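You operate a simulated robot arm through the tools that you are given. There is no shell and no other tool. Be economical: measure what you need, move in short steps, check, and stop when the job is done.

The job below is to be done with a simulated robot arm. You get a single attempt, and the scene is never put back.

JOB
Put the plug gauge with the smallest size on its label from the platform side on the grey separator.

It is judged by the outcome, as a careful person would: the job done as asked, and still so three seconds after it is handed in. It fails if anything else is knocked over, pushed out of place, dropped, spilled or broken.

ROBOT AND FRAMES
A 7-joint arm with a two-finger parallel gripper, fixed in place. Base frame: the origin is at the foot of the arm, x ahead of it, y to its left, z up; the work surface is at about z = 0. Readings come in m, degrees, newtons and seconds.
With the tool pointing down near the work surface it reaches from about 0.24 to 0.62 m from the base axis. Its first joint turns from -66.0 to 66.0 degrees. Payload 2.6 kg.
The tool frame sits at the grasp point between the pads (the TCP): z along the fingers, y along the line on which they close. The tips reach 0.03 m beyond it. The gripper opens to 0.094 m. The fingers are 0.028 m wide and 0.01 m thick; the gripper's body (0.05 by 0.096 m) begins 0.055 m behind the TCP.
Orientation is that of the tool frame in the base frame, as [roll, pitch, yaw] about the fixed x, y, z axes, in that order (R = Rz(yaw) Ry(pitch) Rx(roll)). With the fingers straight down and closing along the base's y, the tool's x points along the base's -x, its y along +y and its z along -z.

CONTROLS
- The arm moves only by the tool servo_tool. Its argument "increments" is a list that holds one entry, the list of rows, each a list of 6 numbers: the shift along the tool's x, y, z in units of 30 mm (1.0 is 30 mm), then the turn, a rotation vector about the tool's x, y, z in units of 8 degrees (1.0 is 8 degrees). In form: [[[x, y, z, wx, wy, wz], ...]]. A call has 1 to 20 rows; each row shifts and turns the commanded pose from where the row before left it, along the tool's axes as they then stand. "hand" is the closure in counts, from 0 (fully open) to 255 (shut), set as the call begins (left out, the last holds). A call with a number of a shift or a turn outside -1 to 1 is refused whole. Rows are played at 5 a second. More than 0.05 m and 8.6 degrees between two rows, or a gripper value outside its range, and nothing of the call is played. A pose out of reach is approached as far as the arm can. The call stops where the force on the tool passes 40 N (or 10 N more than at its start, if that is more) or the arm is blocked; 0.2 s more then pass. The fingers move at their own pace (about 0.072 m/s each) and stop on an object; they squeeze with about 25 N. The grip force told is the motor's: it shows also when the fingers shut on nothing. Time passes only in rows, and 0.2 s behind the last, so rows that do not move let the fingers close. It gives the time, the measured TCP pose, the force on the tool (base axes), the opening and the grip force at its end, in the units of the frame above (readings bear some noise), and new pictures: "views" is both (left out), scene, wrist or none.
- Cameras (640 x 400 px; columns grow to the right, rows downward): "scene" is fixed at [0.0219, 0.422, 0.5692]; the picture's right is [-0.88, -0.48, 0.00], its down [-0.25, 0.46, -0.85] and it looks along [0.41, -0.75, -0.52] (base axes); focal length 347 px, centre (320, 200). "wrist" rides on the gripper at [-0.037, 0, -0.058] in the tool frame; the picture's right is [0.00, -1.00, 0.00], its down [0.97, 0.00, -0.24] and it looks along [0.24, 0.00, 0.97] (tool axes); focal length 218 px, centre (320, 200). There is no depth. A picture from a camera that has moved, and an enlarged one, comes with that camera's place and axes in the base frame and with its lens.
- zoom(camera, box): a new picture of the part [left, top, right, bottom] of that camera's present view, enlarged. The clock stands still meanwhile.
- job_done(): hands the job in; it is judged then, once.

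Go step by step. Nothing tells you positions but the pictures and the camera data: compare them with the known pose of the tool, close in by small moves and look again before you grip or let go. The budget is 90 turns and 170 pictures, counting those below and the enlarged ones. Unless the task says otherwise, let go and move clear before handing in, and close with one line.

The tools are called after "Call:" as a command line: name --argument value ..., lists and objects as JSON in quotes. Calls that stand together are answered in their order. servo_tool: Moves the arm, as the interface text tells. Its arguments: {"type":"object","properties":{"increments":{"type":"array"},"hand":{"type":"number"},"views":{"type":"string","enum":["both","scene","wrist","none"]}},"required":["increments"]} The other tools are called the same way: zoom (camera, box) takes an enlarged picture of a part of a camera's view; job_done () hands the job in.

At the start:

```text
time: 0.0
position: [0.3953, -0.1626, 0.2694]
tcp_rot: [-180.0, 0.0, -180.0]
force: [0.6, -0.6, -0.3]
opening: 0.0941
grip_force: 0.0
```

scene: 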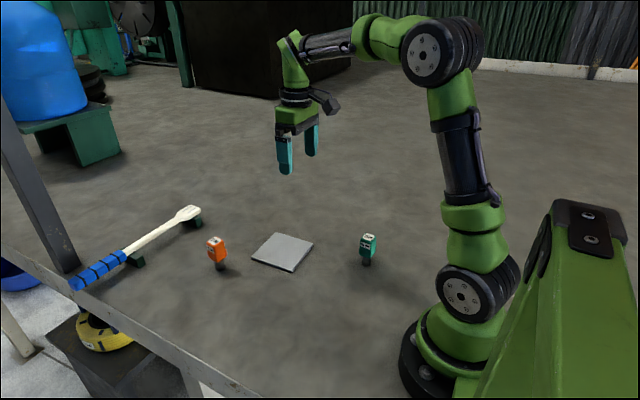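
wrist: 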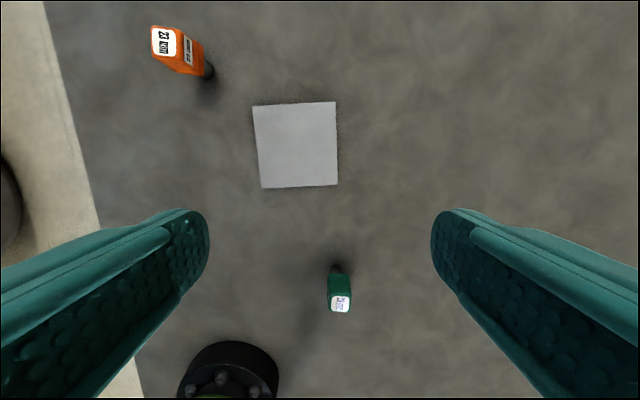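

I see an orange and a green gauge standing either side of a grey plate. I'll enlarge to read the labels and look for others.

Call:
zoom --camera "wrist" --box '[130, 10, 230, 90]'

Call:
zoom --camera "wrist" --box '[300, 250, 380, 320]'

Call:
zoom --camera "scene" --box '[180, 210, 400, 300]'

Call:
zoom --camera "scene" --box '[0, 180, 220, 400]'

```text
5.00 times, centred on (180, 50) of wrist
camera zoom: at [0.4314, -0.1645, 0.3293], right [0.0, -1.0, 0.0], down [-0.97, 0.0, 0.24], along [-0.24, 0.0, -0.97], focal length 1091 px, centre (1020, 950)
```

zoom: 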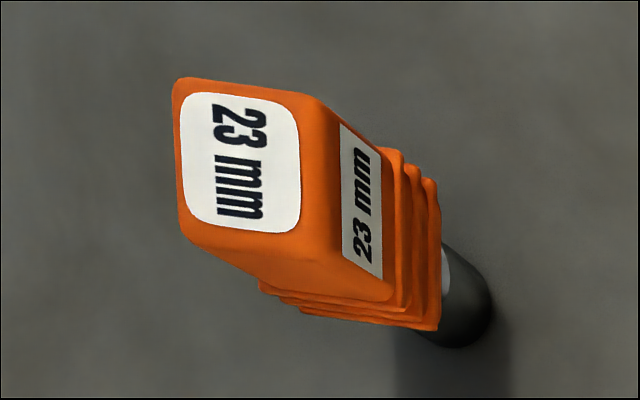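

```text
5.71 times, centred on (340, 285) of wrist
camera zoom: at [0.4314, -0.1645, 0.3293], right [0.0, -1.0, 0.0], down [-0.97, 0.0, 0.24], along [-0.24, 0.0, -0.97], focal length 1247 px, centre (206, -286)
```

zoom: 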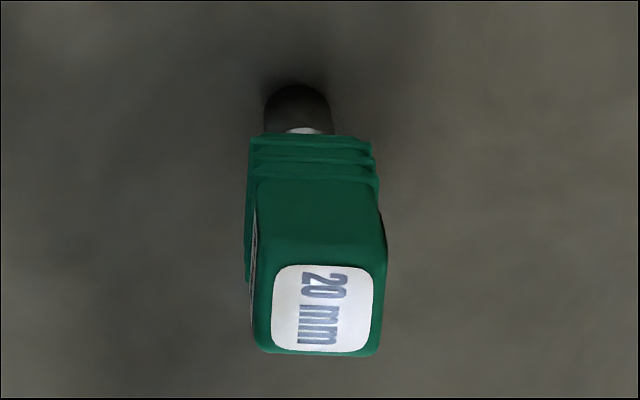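

```text
2.91 times, centred on (290, 255) of scene
camera zoom: at [0.0219, 0.422, 0.5692], right [-0.88, -0.48, 0.0], down [-0.25, 0.46, -0.85], along [0.41, -0.75, -0.52], focal length 1009 px, centre (407, 40)
```

zoom: 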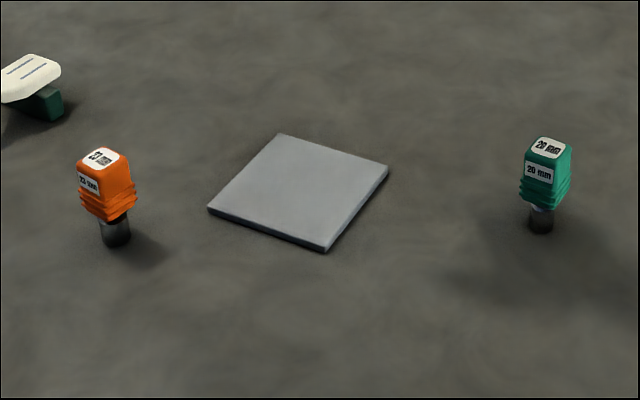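

```text
1.82 times, centred on (110, 290) of scene
camera zoom: at [0.0219, 0.422, 0.5692], right [-0.88, -0.48, 0.0], down [-0.25, 0.46, -0.85], along [0.41, -0.75, -0.52], focal length 630 px, centre (702, 36)
```

zoom: 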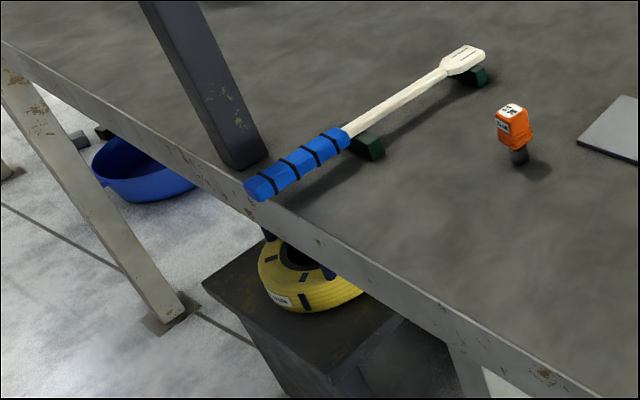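

Orange reads 23 mm and green 20 mm. "Platform side" isn't clear yet and there may be more gauges out of view, so I'll look around by tilting the wrist camera.

Call:
servo_tool --increments '[[[0, 0, -1, 0, 0, 0], [0, 0, -1, 0, 0, 0], [0, 0, 0, -1, 0, 0], [0, 0, 0, -1, 0, 0], [0, 0, 0, -1, 0, 0], [0, 0, 0, -1, 0, 0], [0, 0, 0, -1, 0, 0]]]' --views "both"

```text
time: 1.6
position: [0.3943, -0.1635, 0.3307]
tcp_rot: [139.9, 0.1, -179.8]
force: [0.0, 0.4, 0.7]
opening: 0.0938
grip_force: 0.0
camera wrist: at [0.4313, -0.2018, 0.3762], right [0.0, -0.76, -0.64], down [-0.97, -0.16, 0.18], along [-0.24, 0.63, -0.74], focal length 218 px, centre (320, 200)
```

scene: 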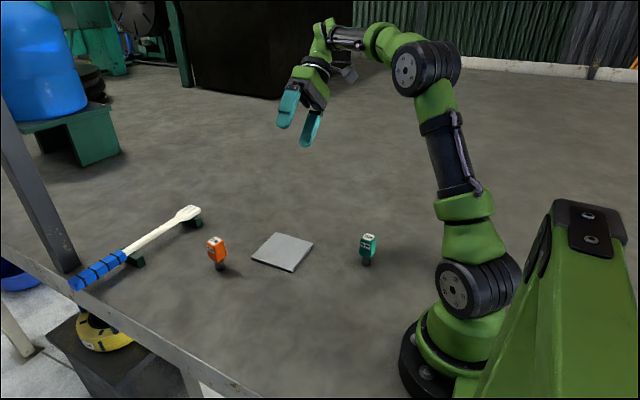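
wrist: 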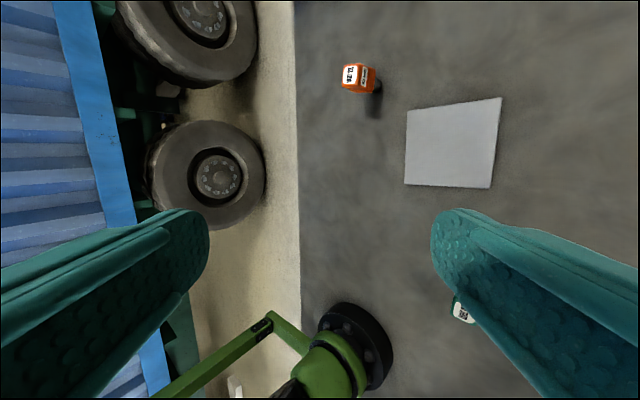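

Only a road with wheels shows to the left, and no further gauges. Next I'll look toward -y and outward.

Call:
servo_tool --increments '[[[0, 0, 0, 1, 0, 0], [0, 0, 0, 1, 0, 0], [0, 0, 0, 1, 0, 0], [0, 0, 0, 1, 0, 0], [0, 0, 0, 1, 0, 0], [0, 0, 0, 1, 0, 0], [0, 0, 0, 1, 0, 0], [0, 0, 0, 1, 0, 0], [0, 0, 0, 1, 0, 0], [0, 0, 0, 1, 0, 0]]]' --views "wrist"

Call:
servo_tool --increments '[[[0, 0, 0, -1, 0, 0], [0, 0, 0, -1, 0, 0], [0, 0, 0, -1, 0, 0], [0, 0, 0, -1, 0, 0], [0, 0, 0, -1, 0, 0], [0, 0, 0, 0, -1, 0], [0, 0, 0, 0, -1, 0], [0, 0, 0, 0, -1, 0], [0, 0, 0, 0, -1, 0], [0, 0, 0, 0, -1, 0], [0, 0, 0, 0, -1, 0], [0, 0, 0, 0, -1, 0]]]' --views "wrist"

```text
time: 3.8
position: [0.3943, -0.1629, 0.33]
tcp_rot: [-139.9, 0.1, -180.0]
force: [0.4, 0.2, -0.2]
opening: 0.0941
grip_force: 0.0
camera wrist: at [0.4318, -0.1275, 0.3755], right [0.0, -0.76, 0.64], down [-0.97, 0.15, 0.18], along [-0.24, -0.63, -0.74], focal length 218 px, centre (320, 200)
```

wrist: 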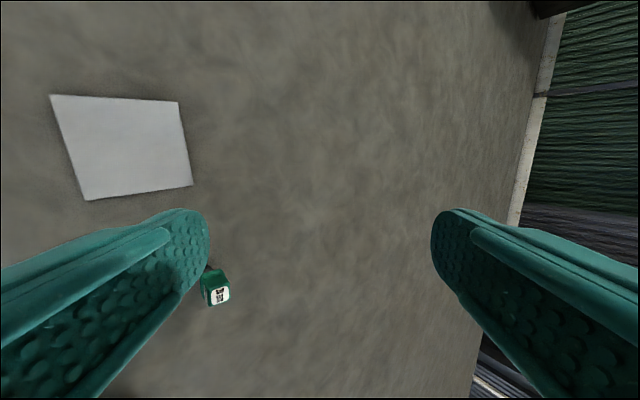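

```text
time: 6.4
position: [0.3939, -0.1641, 0.3299]
tcp_rot: [-179.8, 55.9, -179.9]
force: [-0.2, 0.3, 1.0]
opening: 0.0939
grip_force: 0.0
camera wrist: at [0.3667, -0.1648, 0.3944], right [0.0, -1.0, 0.0], down [-0.74, 0.0, -0.67], along [0.67, 0.0, -0.74], focal length 218 px, centre (320, 200)
```

wrist: 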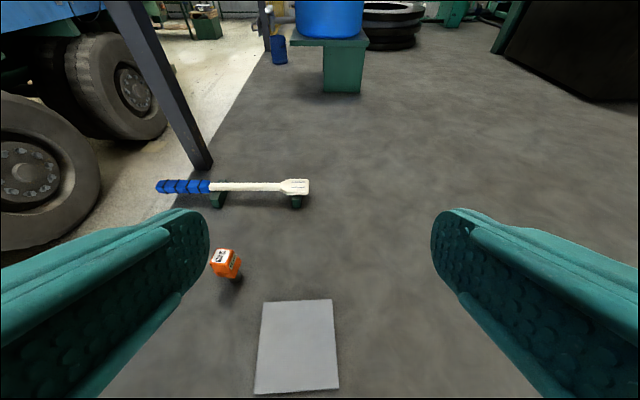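

Still only two gauges. I'll check the area around the robot foot, behind the green structure on the right of the scene picture.

Call:
servo_tool --increments '[[[0, 0, 0, 0, 1, 0], [0, 0, 0, 0, 1, 0], [0, 0, 0, 0, 1, 0], [0, 0, 0, 0, 1, 0], [0, 0, 0, 0, 1, 0], [0, 0, 0, 0, 1, 0], [0, 0, 0, 0, 1, 0], [0, 0, 0, 0, 1, 0], [0, 0, 0, 0, 1, 0], [0, 0, 0, 0, 1, 0], [0, 0, 0, 0, 1, 0]]]' --views "wrist"

Call:
zoom --camera "scene" --box '[380, 180, 640, 400]'

```text
time: 8.8
position: [0.3941, -0.1632, 0.3291]
tcp_rot: [-180.0, -24.0, 180.0]
force: [-1.1, 0.1, 0.3]
opening: 0.0941
grip_force: 0.1
out of reach, approached as far as the arm can: row 11
camera wrist: at [0.4518, -0.1642, 0.3692], right [0.0, -1.0, 0.0], down [-0.79, 0.0, 0.61], along [-0.61, 0.0, -0.79], focal length 218 px, centre (320, 200)
```

wrist: 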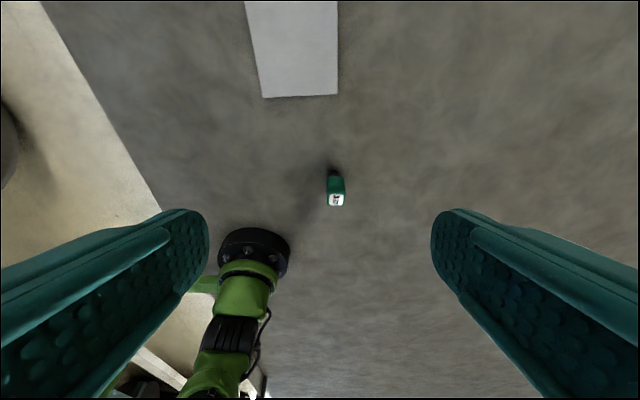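

```text
1.82 times, centred on (510, 290) of scene
camera zoom: at [0.0219, 0.422, 0.5692], right [-0.88, -0.48, 0.0], down [-0.25, 0.46, -0.85], along [0.41, -0.75, -0.52], focal length 630 px, centre (-26, 36)
```

zoom: 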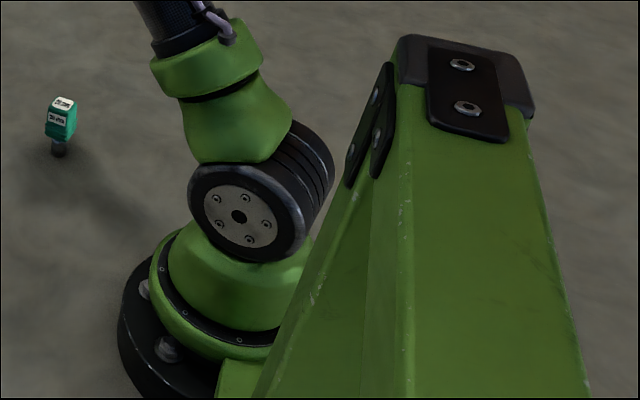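

Only the two gauges exist on this work platform; the smallest label is 20 mm, the green one, at about (0.23, -0.19), roughly 8 cm tall. I'll straighten the tool and go above it.

Call:
servo_tool --increments '[[[0, 0, 0, 0, -1, 0], [0, 0, 0, 0, -1, 0], [0, 0, 0, 0, -1, 0]]]' --views "none"

```text
time: 9.6
position: [0.3948, -0.1617, 0.3298]
tcp_rot: [179.9, 0.0, 180.0]
force: [-0.1, 0.2, -0.5]
opening: 0.0941
grip_force: 0.1
```

Call:
servo_tool --increments '[[[0.9, -0.17, 0.7, 0, 0, 0], [0.9, -0.17, 0.7, 0, 0, 0], [0.9, -0.17, 0.7, 0, 0, 0], [0.9, -0.17, 0.7, 0, 0, 0], [0.9, -0.17, 0.7, 0, 0, 0], [0.9, -0.17, 0.7, 0, 0, 0]]]' --views "both"

```text
time: 11.0
position: [0.2335, -0.1943, 0.2014]
tcp_rot: [180.0, 0.1, 180.0]
force: [0.8, -0.1, 0.0]
opening: 0.0942
grip_force: 0.0
camera wrist: at [0.2697, -0.1948, 0.2612], right [0.0, -1.0, 0.0], down [-0.97, 0.0, 0.24], along [-0.24, 0.0, -0.97], focal length 218 px, centre (320, 200)
```

scene: 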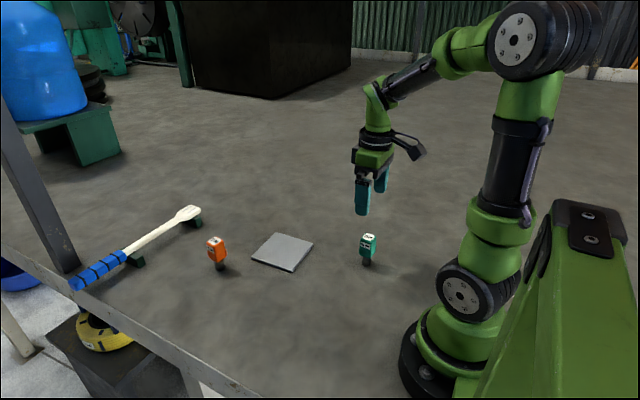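
wrist: 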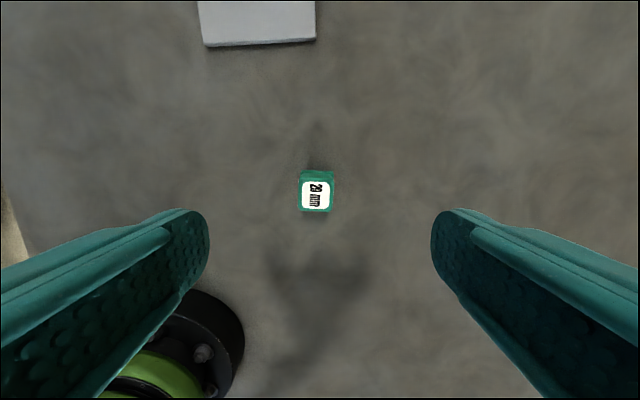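

Call:
zoom --camera "wrist" --box '[280, 155, 360, 225]'

Call:
zoom --camera "scene" --box '[340, 220, 400, 280]'

```text
5.71 times, centred on (320, 190) of wrist
camera zoom: at [0.2697, -0.1948, 0.2612], right [0.0, -1.0, 0.0], down [-0.97, 0.0, 0.24], along [-0.24, 0.0, -0.97], focal length 1247 px, centre (320, 257)
```

zoom: 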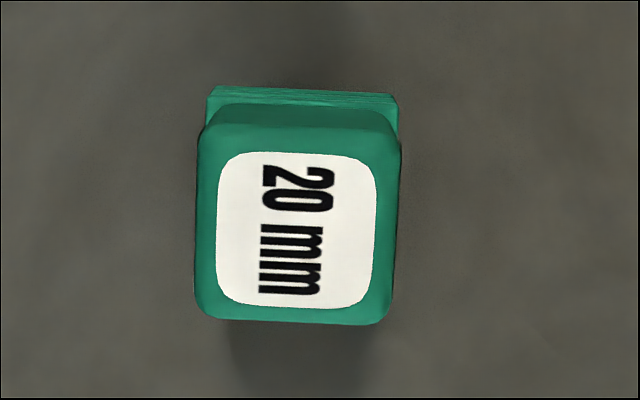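

```text
6.67 times, centred on (370, 250) of scene
camera zoom: at [0.0219, 0.422, 0.5692], right [-0.88, -0.48, 0.0], down [-0.25, 0.46, -0.85], along [0.41, -0.75, -0.52], focal length 2312 px, centre (-13, -133)
```

zoom: 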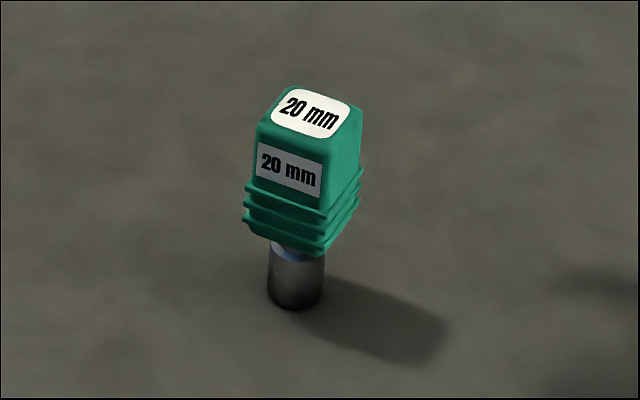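

The green 20 mm gauge is at about (0.229, -0.191), yawed roughly -3°. I'll align and descend part way.

Call:
servo_tool --increments '[[[0.16, 0.1, 0, 0, 0, 0.37], [0, 0, 1, 0, 0, 0], [0, 0, 1, 0, 0, 0], [0, 0, 1, 0, 0, 0], [0, 0, 0, 0, 0, 0]]]' --views "both"

```text
time: 12.2
position: [0.2277, -0.1905, 0.1131]
tcp_rot: [-180.0, 0.2, 177.1]
force: [0.5, -1.1, 0.0]
opening: 0.0939
grip_force: 0.0
camera wrist: at [0.2648, -0.1933, 0.1725], right [-0.05, -1.0, 0.0], down [-0.97, 0.05, 0.24], along [-0.24, 0.01, -0.97], focal length 218 px, centre (320, 200)
```

scene: 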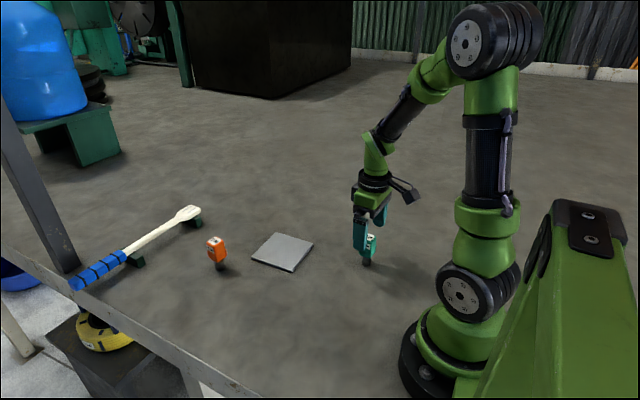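
wrist: 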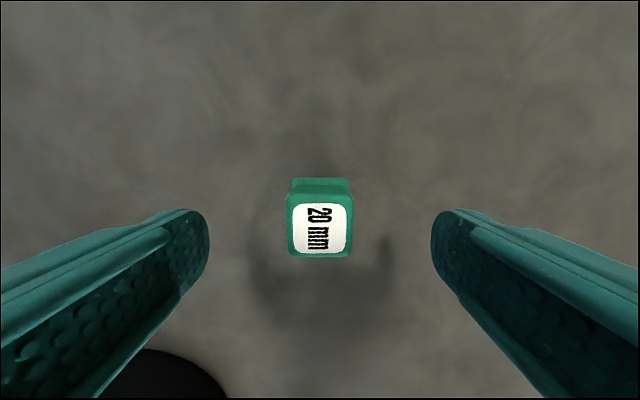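

The gauge is centred between the fingers. I'll descend to z≈0.055 and close.

Call:
servo_tool --increments '[[[-0.06, 0, 0.9, 0, 0, 0], [0, 0, 1, 0, 0, 0], [0, 0, 0, 0, 0, 0]]]' --views "both"

Call:
servo_tool --increments '[[[0, 0, 0, 0, 0, 0], [0, 0, 0, 0, 0, 0], [0, 0, 0, 0, 0, 0], [0, 0, 0, 0, 0, 0], [0, 0, 0, 0, 0, 0], [0, 0, 0, 0, 0, 0]]]' --hand 255 --views "both"

```text
time: 13.0
position: [0.2307, -0.1916, 0.0557]
tcp_rot: [179.9, -0.1, 176.9]
force: [-0.1, -0.3, -0.2]
opening: 0.0938
grip_force: 0.1
camera wrist: at [0.2676, -0.1937, 0.1156], right [-0.05, -1.0, 0.0], down [-0.97, 0.05, 0.24], along [-0.24, 0.01, -0.97], focal length 218 px, centre (320, 200)
```

scene: 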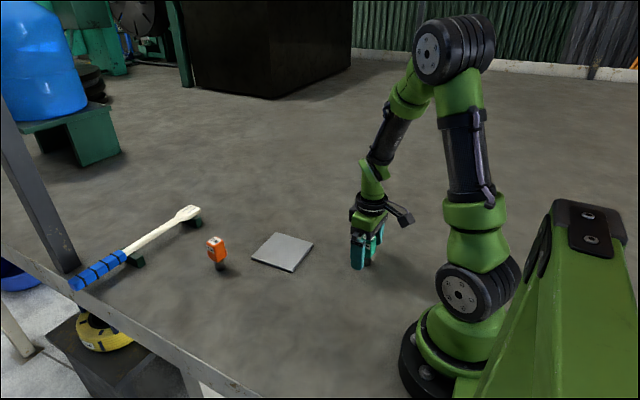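
wrist: 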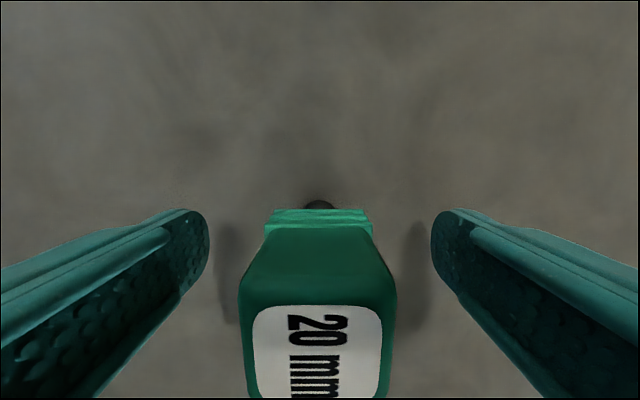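

```text
time: 14.4
position: [0.2304, -0.1905, 0.057]
tcp_rot: [-180.0, 0.0, 177.2]
force: [-0.1, 0.3, 0.7]
opening: 0.0344
grip_force: 25.0
camera wrist: at [0.2676, -0.1938, 0.1158], right [-0.05, -1.0, 0.0], down [-0.97, 0.05, 0.24], along [-0.24, 0.01, -0.97], focal length 218 px, centre (320, 200)
```

scene: 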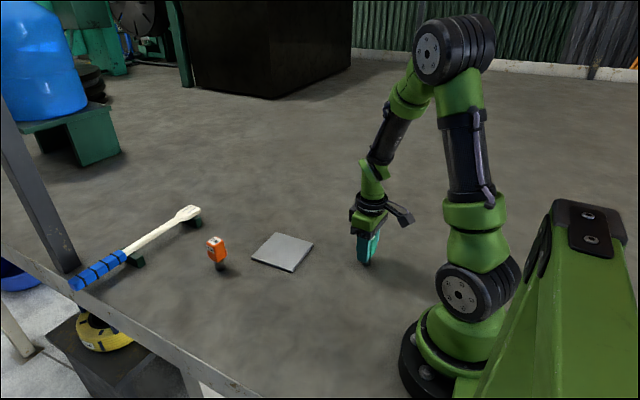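
wrist: 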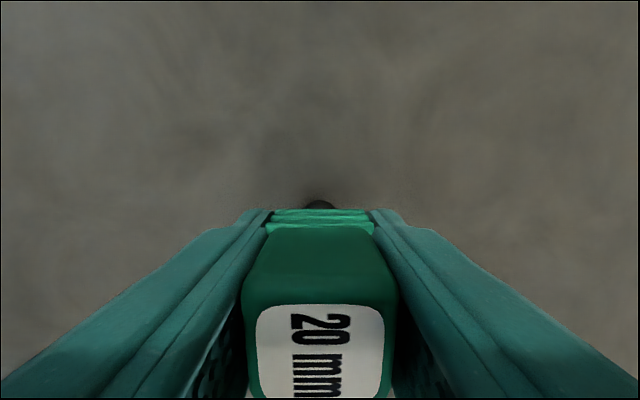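

Gripped at 34 mm opening. I'll lift and carry it to above the plate, near (0.43, -0.13).

Call:
servo_tool --increments '[[[0, 0, -1, 0, 0, 0], [0, 0, -1, 0, 0, 0], [0, 0, -0.8, 0, 0, 0], [-0.9, 0.31, 0, 0, 0, 0], [-0.9, 0.31, 0, 0, 0, 0], [-0.9, 0.31, 0, 0, 0, 0], [-0.9, 0.31, 0, 0, 0, 0], [-0.9, 0.31, 0, 0, 0, 0], [-0.9, 0.31, 0, 0, 0, 0], [-0.9, 0.31, 0, 0, 0, 0], [0, 0, 0, 0, 0, 0]]]' --views "both"

```text
time: 16.8
position: [0.4229, -0.1358, 0.1391]
tcp_rot: [180.0, 0.0, 177.1]
force: [0.6, 0.3, -2.5]
opening: 0.0343
grip_force: 25.1
camera wrist: at [0.4596, -0.139, 0.199], right [-0.05, -1.0, 0.0], down [-0.97, 0.05, 0.24], along [-0.24, 0.01, -0.97], focal length 218 px, centre (320, 200)
```

scene: 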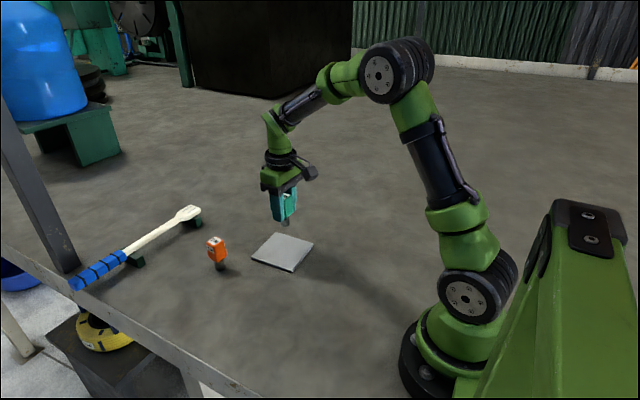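
wrist: 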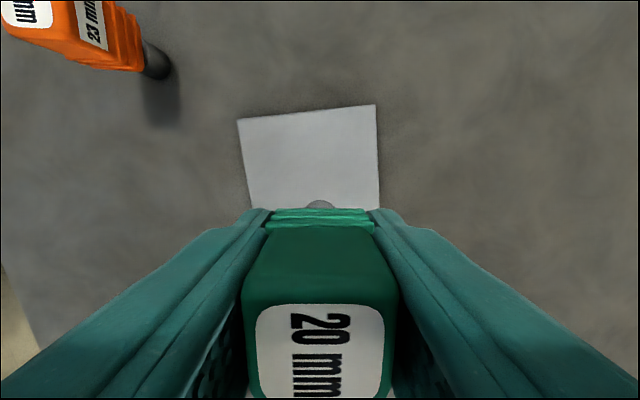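

The plate centre is at about (0.431, -0.130), with its top near z≈0.008. I'll shift over it and lower most of the way.

Call:
servo_tool --increments '[[[-0.27, 0.2, 0, 0, 0, 0], [0, 0, 0.75, 0, 0, 0], [0, 0, 0.75, 0, 0, 0], [0, 0, 0.6, 0, 0, 0], [0, 0, 0, 0, 0, 0]]]' --views "both"

Call:
zoom --camera "scene" --box '[240, 200, 330, 280]'

```text
time: 18.0
position: [0.4305, -0.1301, 0.0773]
tcp_rot: [179.9, 0.0, 177.1]
force: [-0.4, -0.1, -2.4]
opening: 0.0343
grip_force: 25.0
camera wrist: at [0.4673, -0.1337, 0.1367], right [-0.05, -1.0, 0.0], down [-0.97, 0.05, 0.24], along [-0.24, 0.01, -0.97], focal length 218 px, centre (320, 200)
```

scene: 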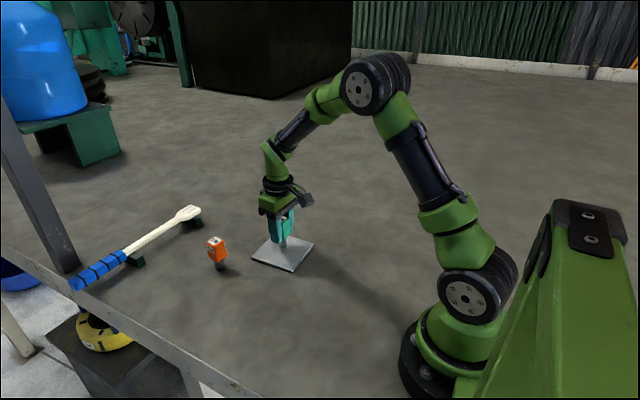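
wrist: 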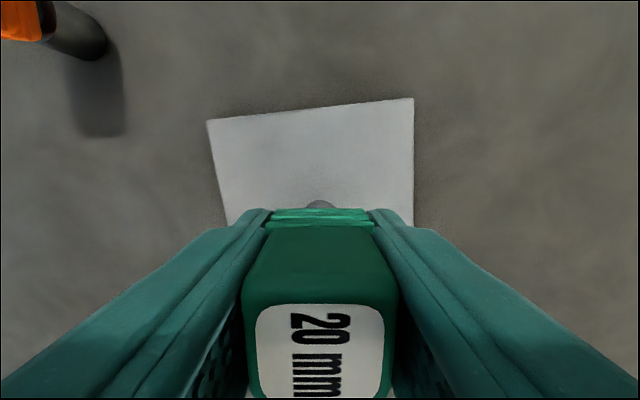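

```text
5.00 times, centred on (285, 240) of scene
camera zoom: at [0.0219, 0.422, 0.5692], right [-0.88, -0.48, 0.0], down [-0.25, 0.46, -0.85], along [0.41, -0.75, -0.52], focal length 1734 px, centre (495, 0)
```

zoom: 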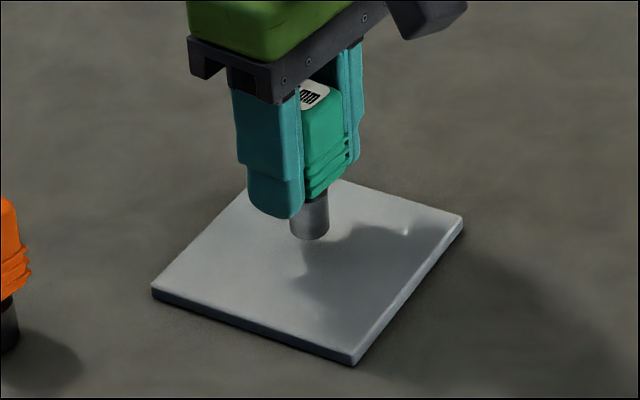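

It's centred about 1 cm above the plate. I'll lower in small steps and watch the force.

Call:
servo_tool --increments '[[[0, 0, 0.1, 0, 0, 0], [0, 0, 0.1, 0, 0, 0], [0, 0, 0.1, 0, 0, 0], [0, 0, 0, 0, 0, 0]]]' --views "none"

Call:
zoom --camera "scene" --box '[240, 200, 330, 280]'

```text
time: 19.0
position: [0.429, -0.1294, 0.07]
tcp_rot: [-179.9, 0.0, 177.1]
force: [-0.1, -0.3, -2.0]
opening: 0.0342
grip_force: 25.2
```

```text
5.00 times, centred on (285, 240) of scene
camera zoom: at [0.0219, 0.422, 0.5692], right [-0.88, -0.48, 0.0], down [-0.25, 0.46, -0.85], along [0.41, -0.75, -0.52], focal length 1734 px, centre (495, 0)
```

zoom: 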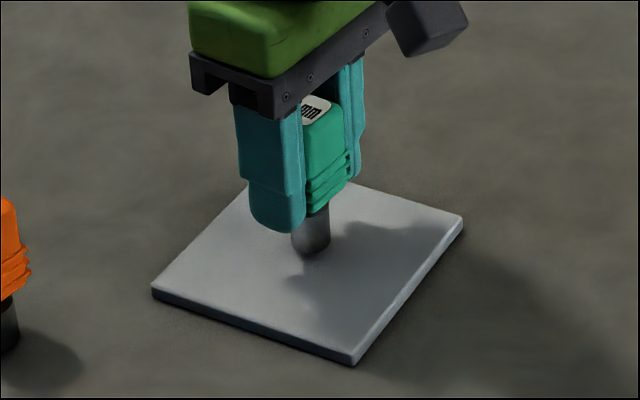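

Call:
servo_tool --increments '[[[0, 0, 0.06, 0, 0, 0], [0, 0, 0.06, 0, 0, 0], [0, 0, 0, 0, 0, 0]]]' --views "none"

Call:
servo_tool --increments '[[[0, 0, 0.04, 0, 0, 0], [0, 0, 0, 0, 0, 0]]]' --views "none"

```text
time: 19.8
position: [0.4305, -0.1298, 0.0652]
tcp_rot: [180.0, 0.1, 177.1]
force: [0.1, 0.5, 0.5]
opening: 0.0341
grip_force: 24.8
```

```text
time: 20.4
position: [0.4317, -0.1301, 0.0655]
tcp_rot: [-180.0, 0.2, 177.0]
force: [-4.1, 1.4, 16.8]
opening: 0.0342
grip_force: 24.9
```

Contact is made: 16.8 N upward. I'll ease back 1 mm to relax the load, then release.

Call:
servo_tool --increments '[[[0, 0, -0.03, 0, 0, 0], [0, 0, 0, 0, 0, 0]]]' --views "none"

Call:
servo_tool --increments '[[[0, 0, 0, 0, 0, 0], [0, 0, 0, 0, 0, 0], [0, 0, 0, 0, 0, 0], [0, 0, 0, 0, 0, 0], [0, 0, 0, 0, 0, 0]]]' --hand 0 --views "both"

```text
time: 21.0
position: [0.4295, -0.1301, 0.0657]
tcp_rot: [180.0, 0.2, 177.1]
force: [2.5, -0.1, 11.5]
opening: 0.0343
grip_force: 25.4
```

```text
time: 22.2
position: [0.4309, -0.1294, 0.0646]
tcp_rot: [180.0, 0.1, 177.1]
force: [-0.6, 0.1, 0.2]
opening: 0.0939
grip_force: 0.2
camera wrist: at [0.4668, -0.133, 0.1242], right [-0.05, -1.0, 0.0], down [-0.97, 0.05, 0.24], along [-0.24, 0.01, -0.97], focal length 218 px, centre (320, 200)
```

scene: 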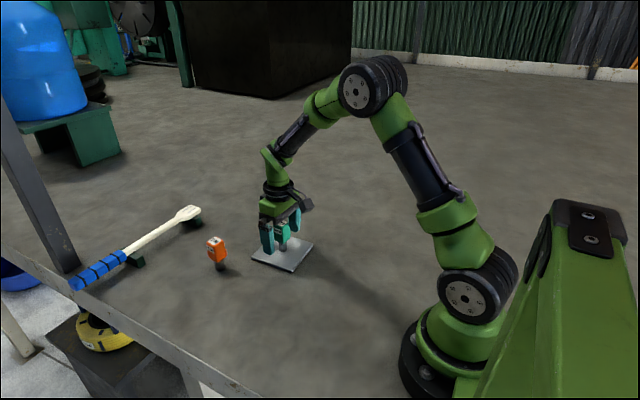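
wrist: 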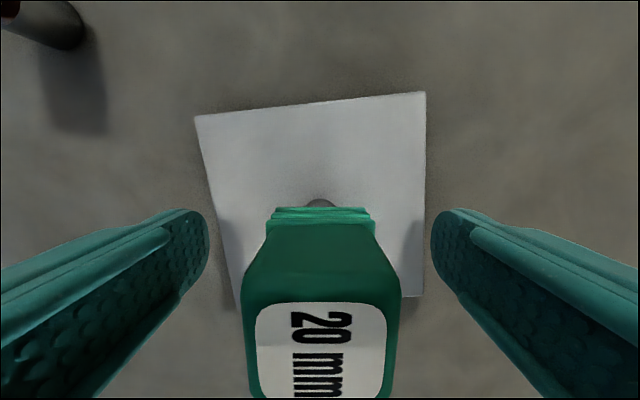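

The gauge stands free on the plate. I'll back straight up and confirm.

Call:
servo_tool --increments '[[[0, 0, -0.5, 0, 0, 0], [0, 0, -1, 0, 0, 0], [0, 0, -1, 0, 0, 0], [0, 0, -1, 0, 0, 0], [0, 0, -1, 0, 0, 0], [0, 0, 0, 0, 0, 0]]]' --views "both"

Call:
zoom --camera "scene" --box '[200, 200, 330, 280]'

```text
time: 23.6
position: [0.4314, -0.1299, 0.1996]
tcp_rot: [180.0, 0.0, 177.1]
force: [0.3, -0.8, -0.2]
opening: 0.0938
grip_force: 0.1
camera wrist: at [0.4679, -0.1328, 0.2591], right [-0.05, -1.0, 0.0], down [-0.97, 0.05, 0.24], along [-0.24, 0.01, -0.97], focal length 218 px, centre (320, 200)
```

scene: 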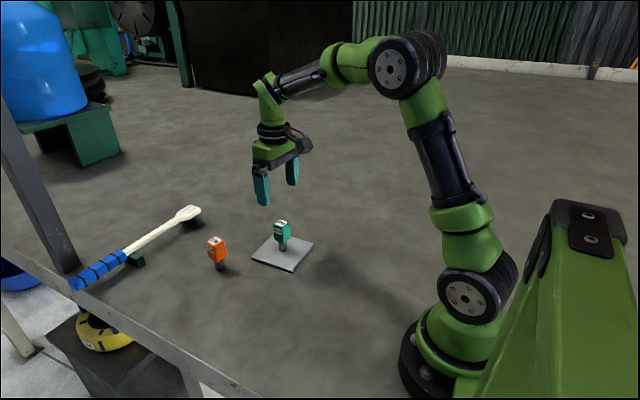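
wrist: 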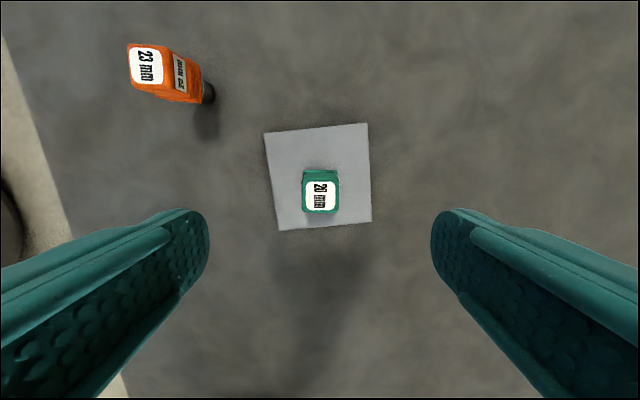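

```text
4.92 times, centred on (265, 240) of scene
camera zoom: at [0.0219, 0.422, 0.5692], right [-0.88, -0.48, 0.0], down [-0.25, 0.46, -0.85], along [0.41, -0.75, -0.52], focal length 1707 px, centre (591, 3)
```

zoom: 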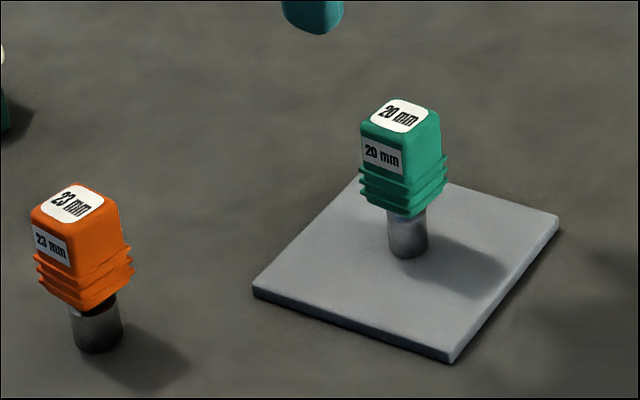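

The 20 mm gauge stands upright on the grey plate, the gripper is clear and nothing else has moved. I'm handing in.

Call:
job_done

```text
The job is handed in.
```

The green 20 mm plug gauge is standing upright on the grey separator. I found only one other gauge (orange, 23 mm), saw nothing marking a separate "platform side", and took "platform" to mean the work surface.
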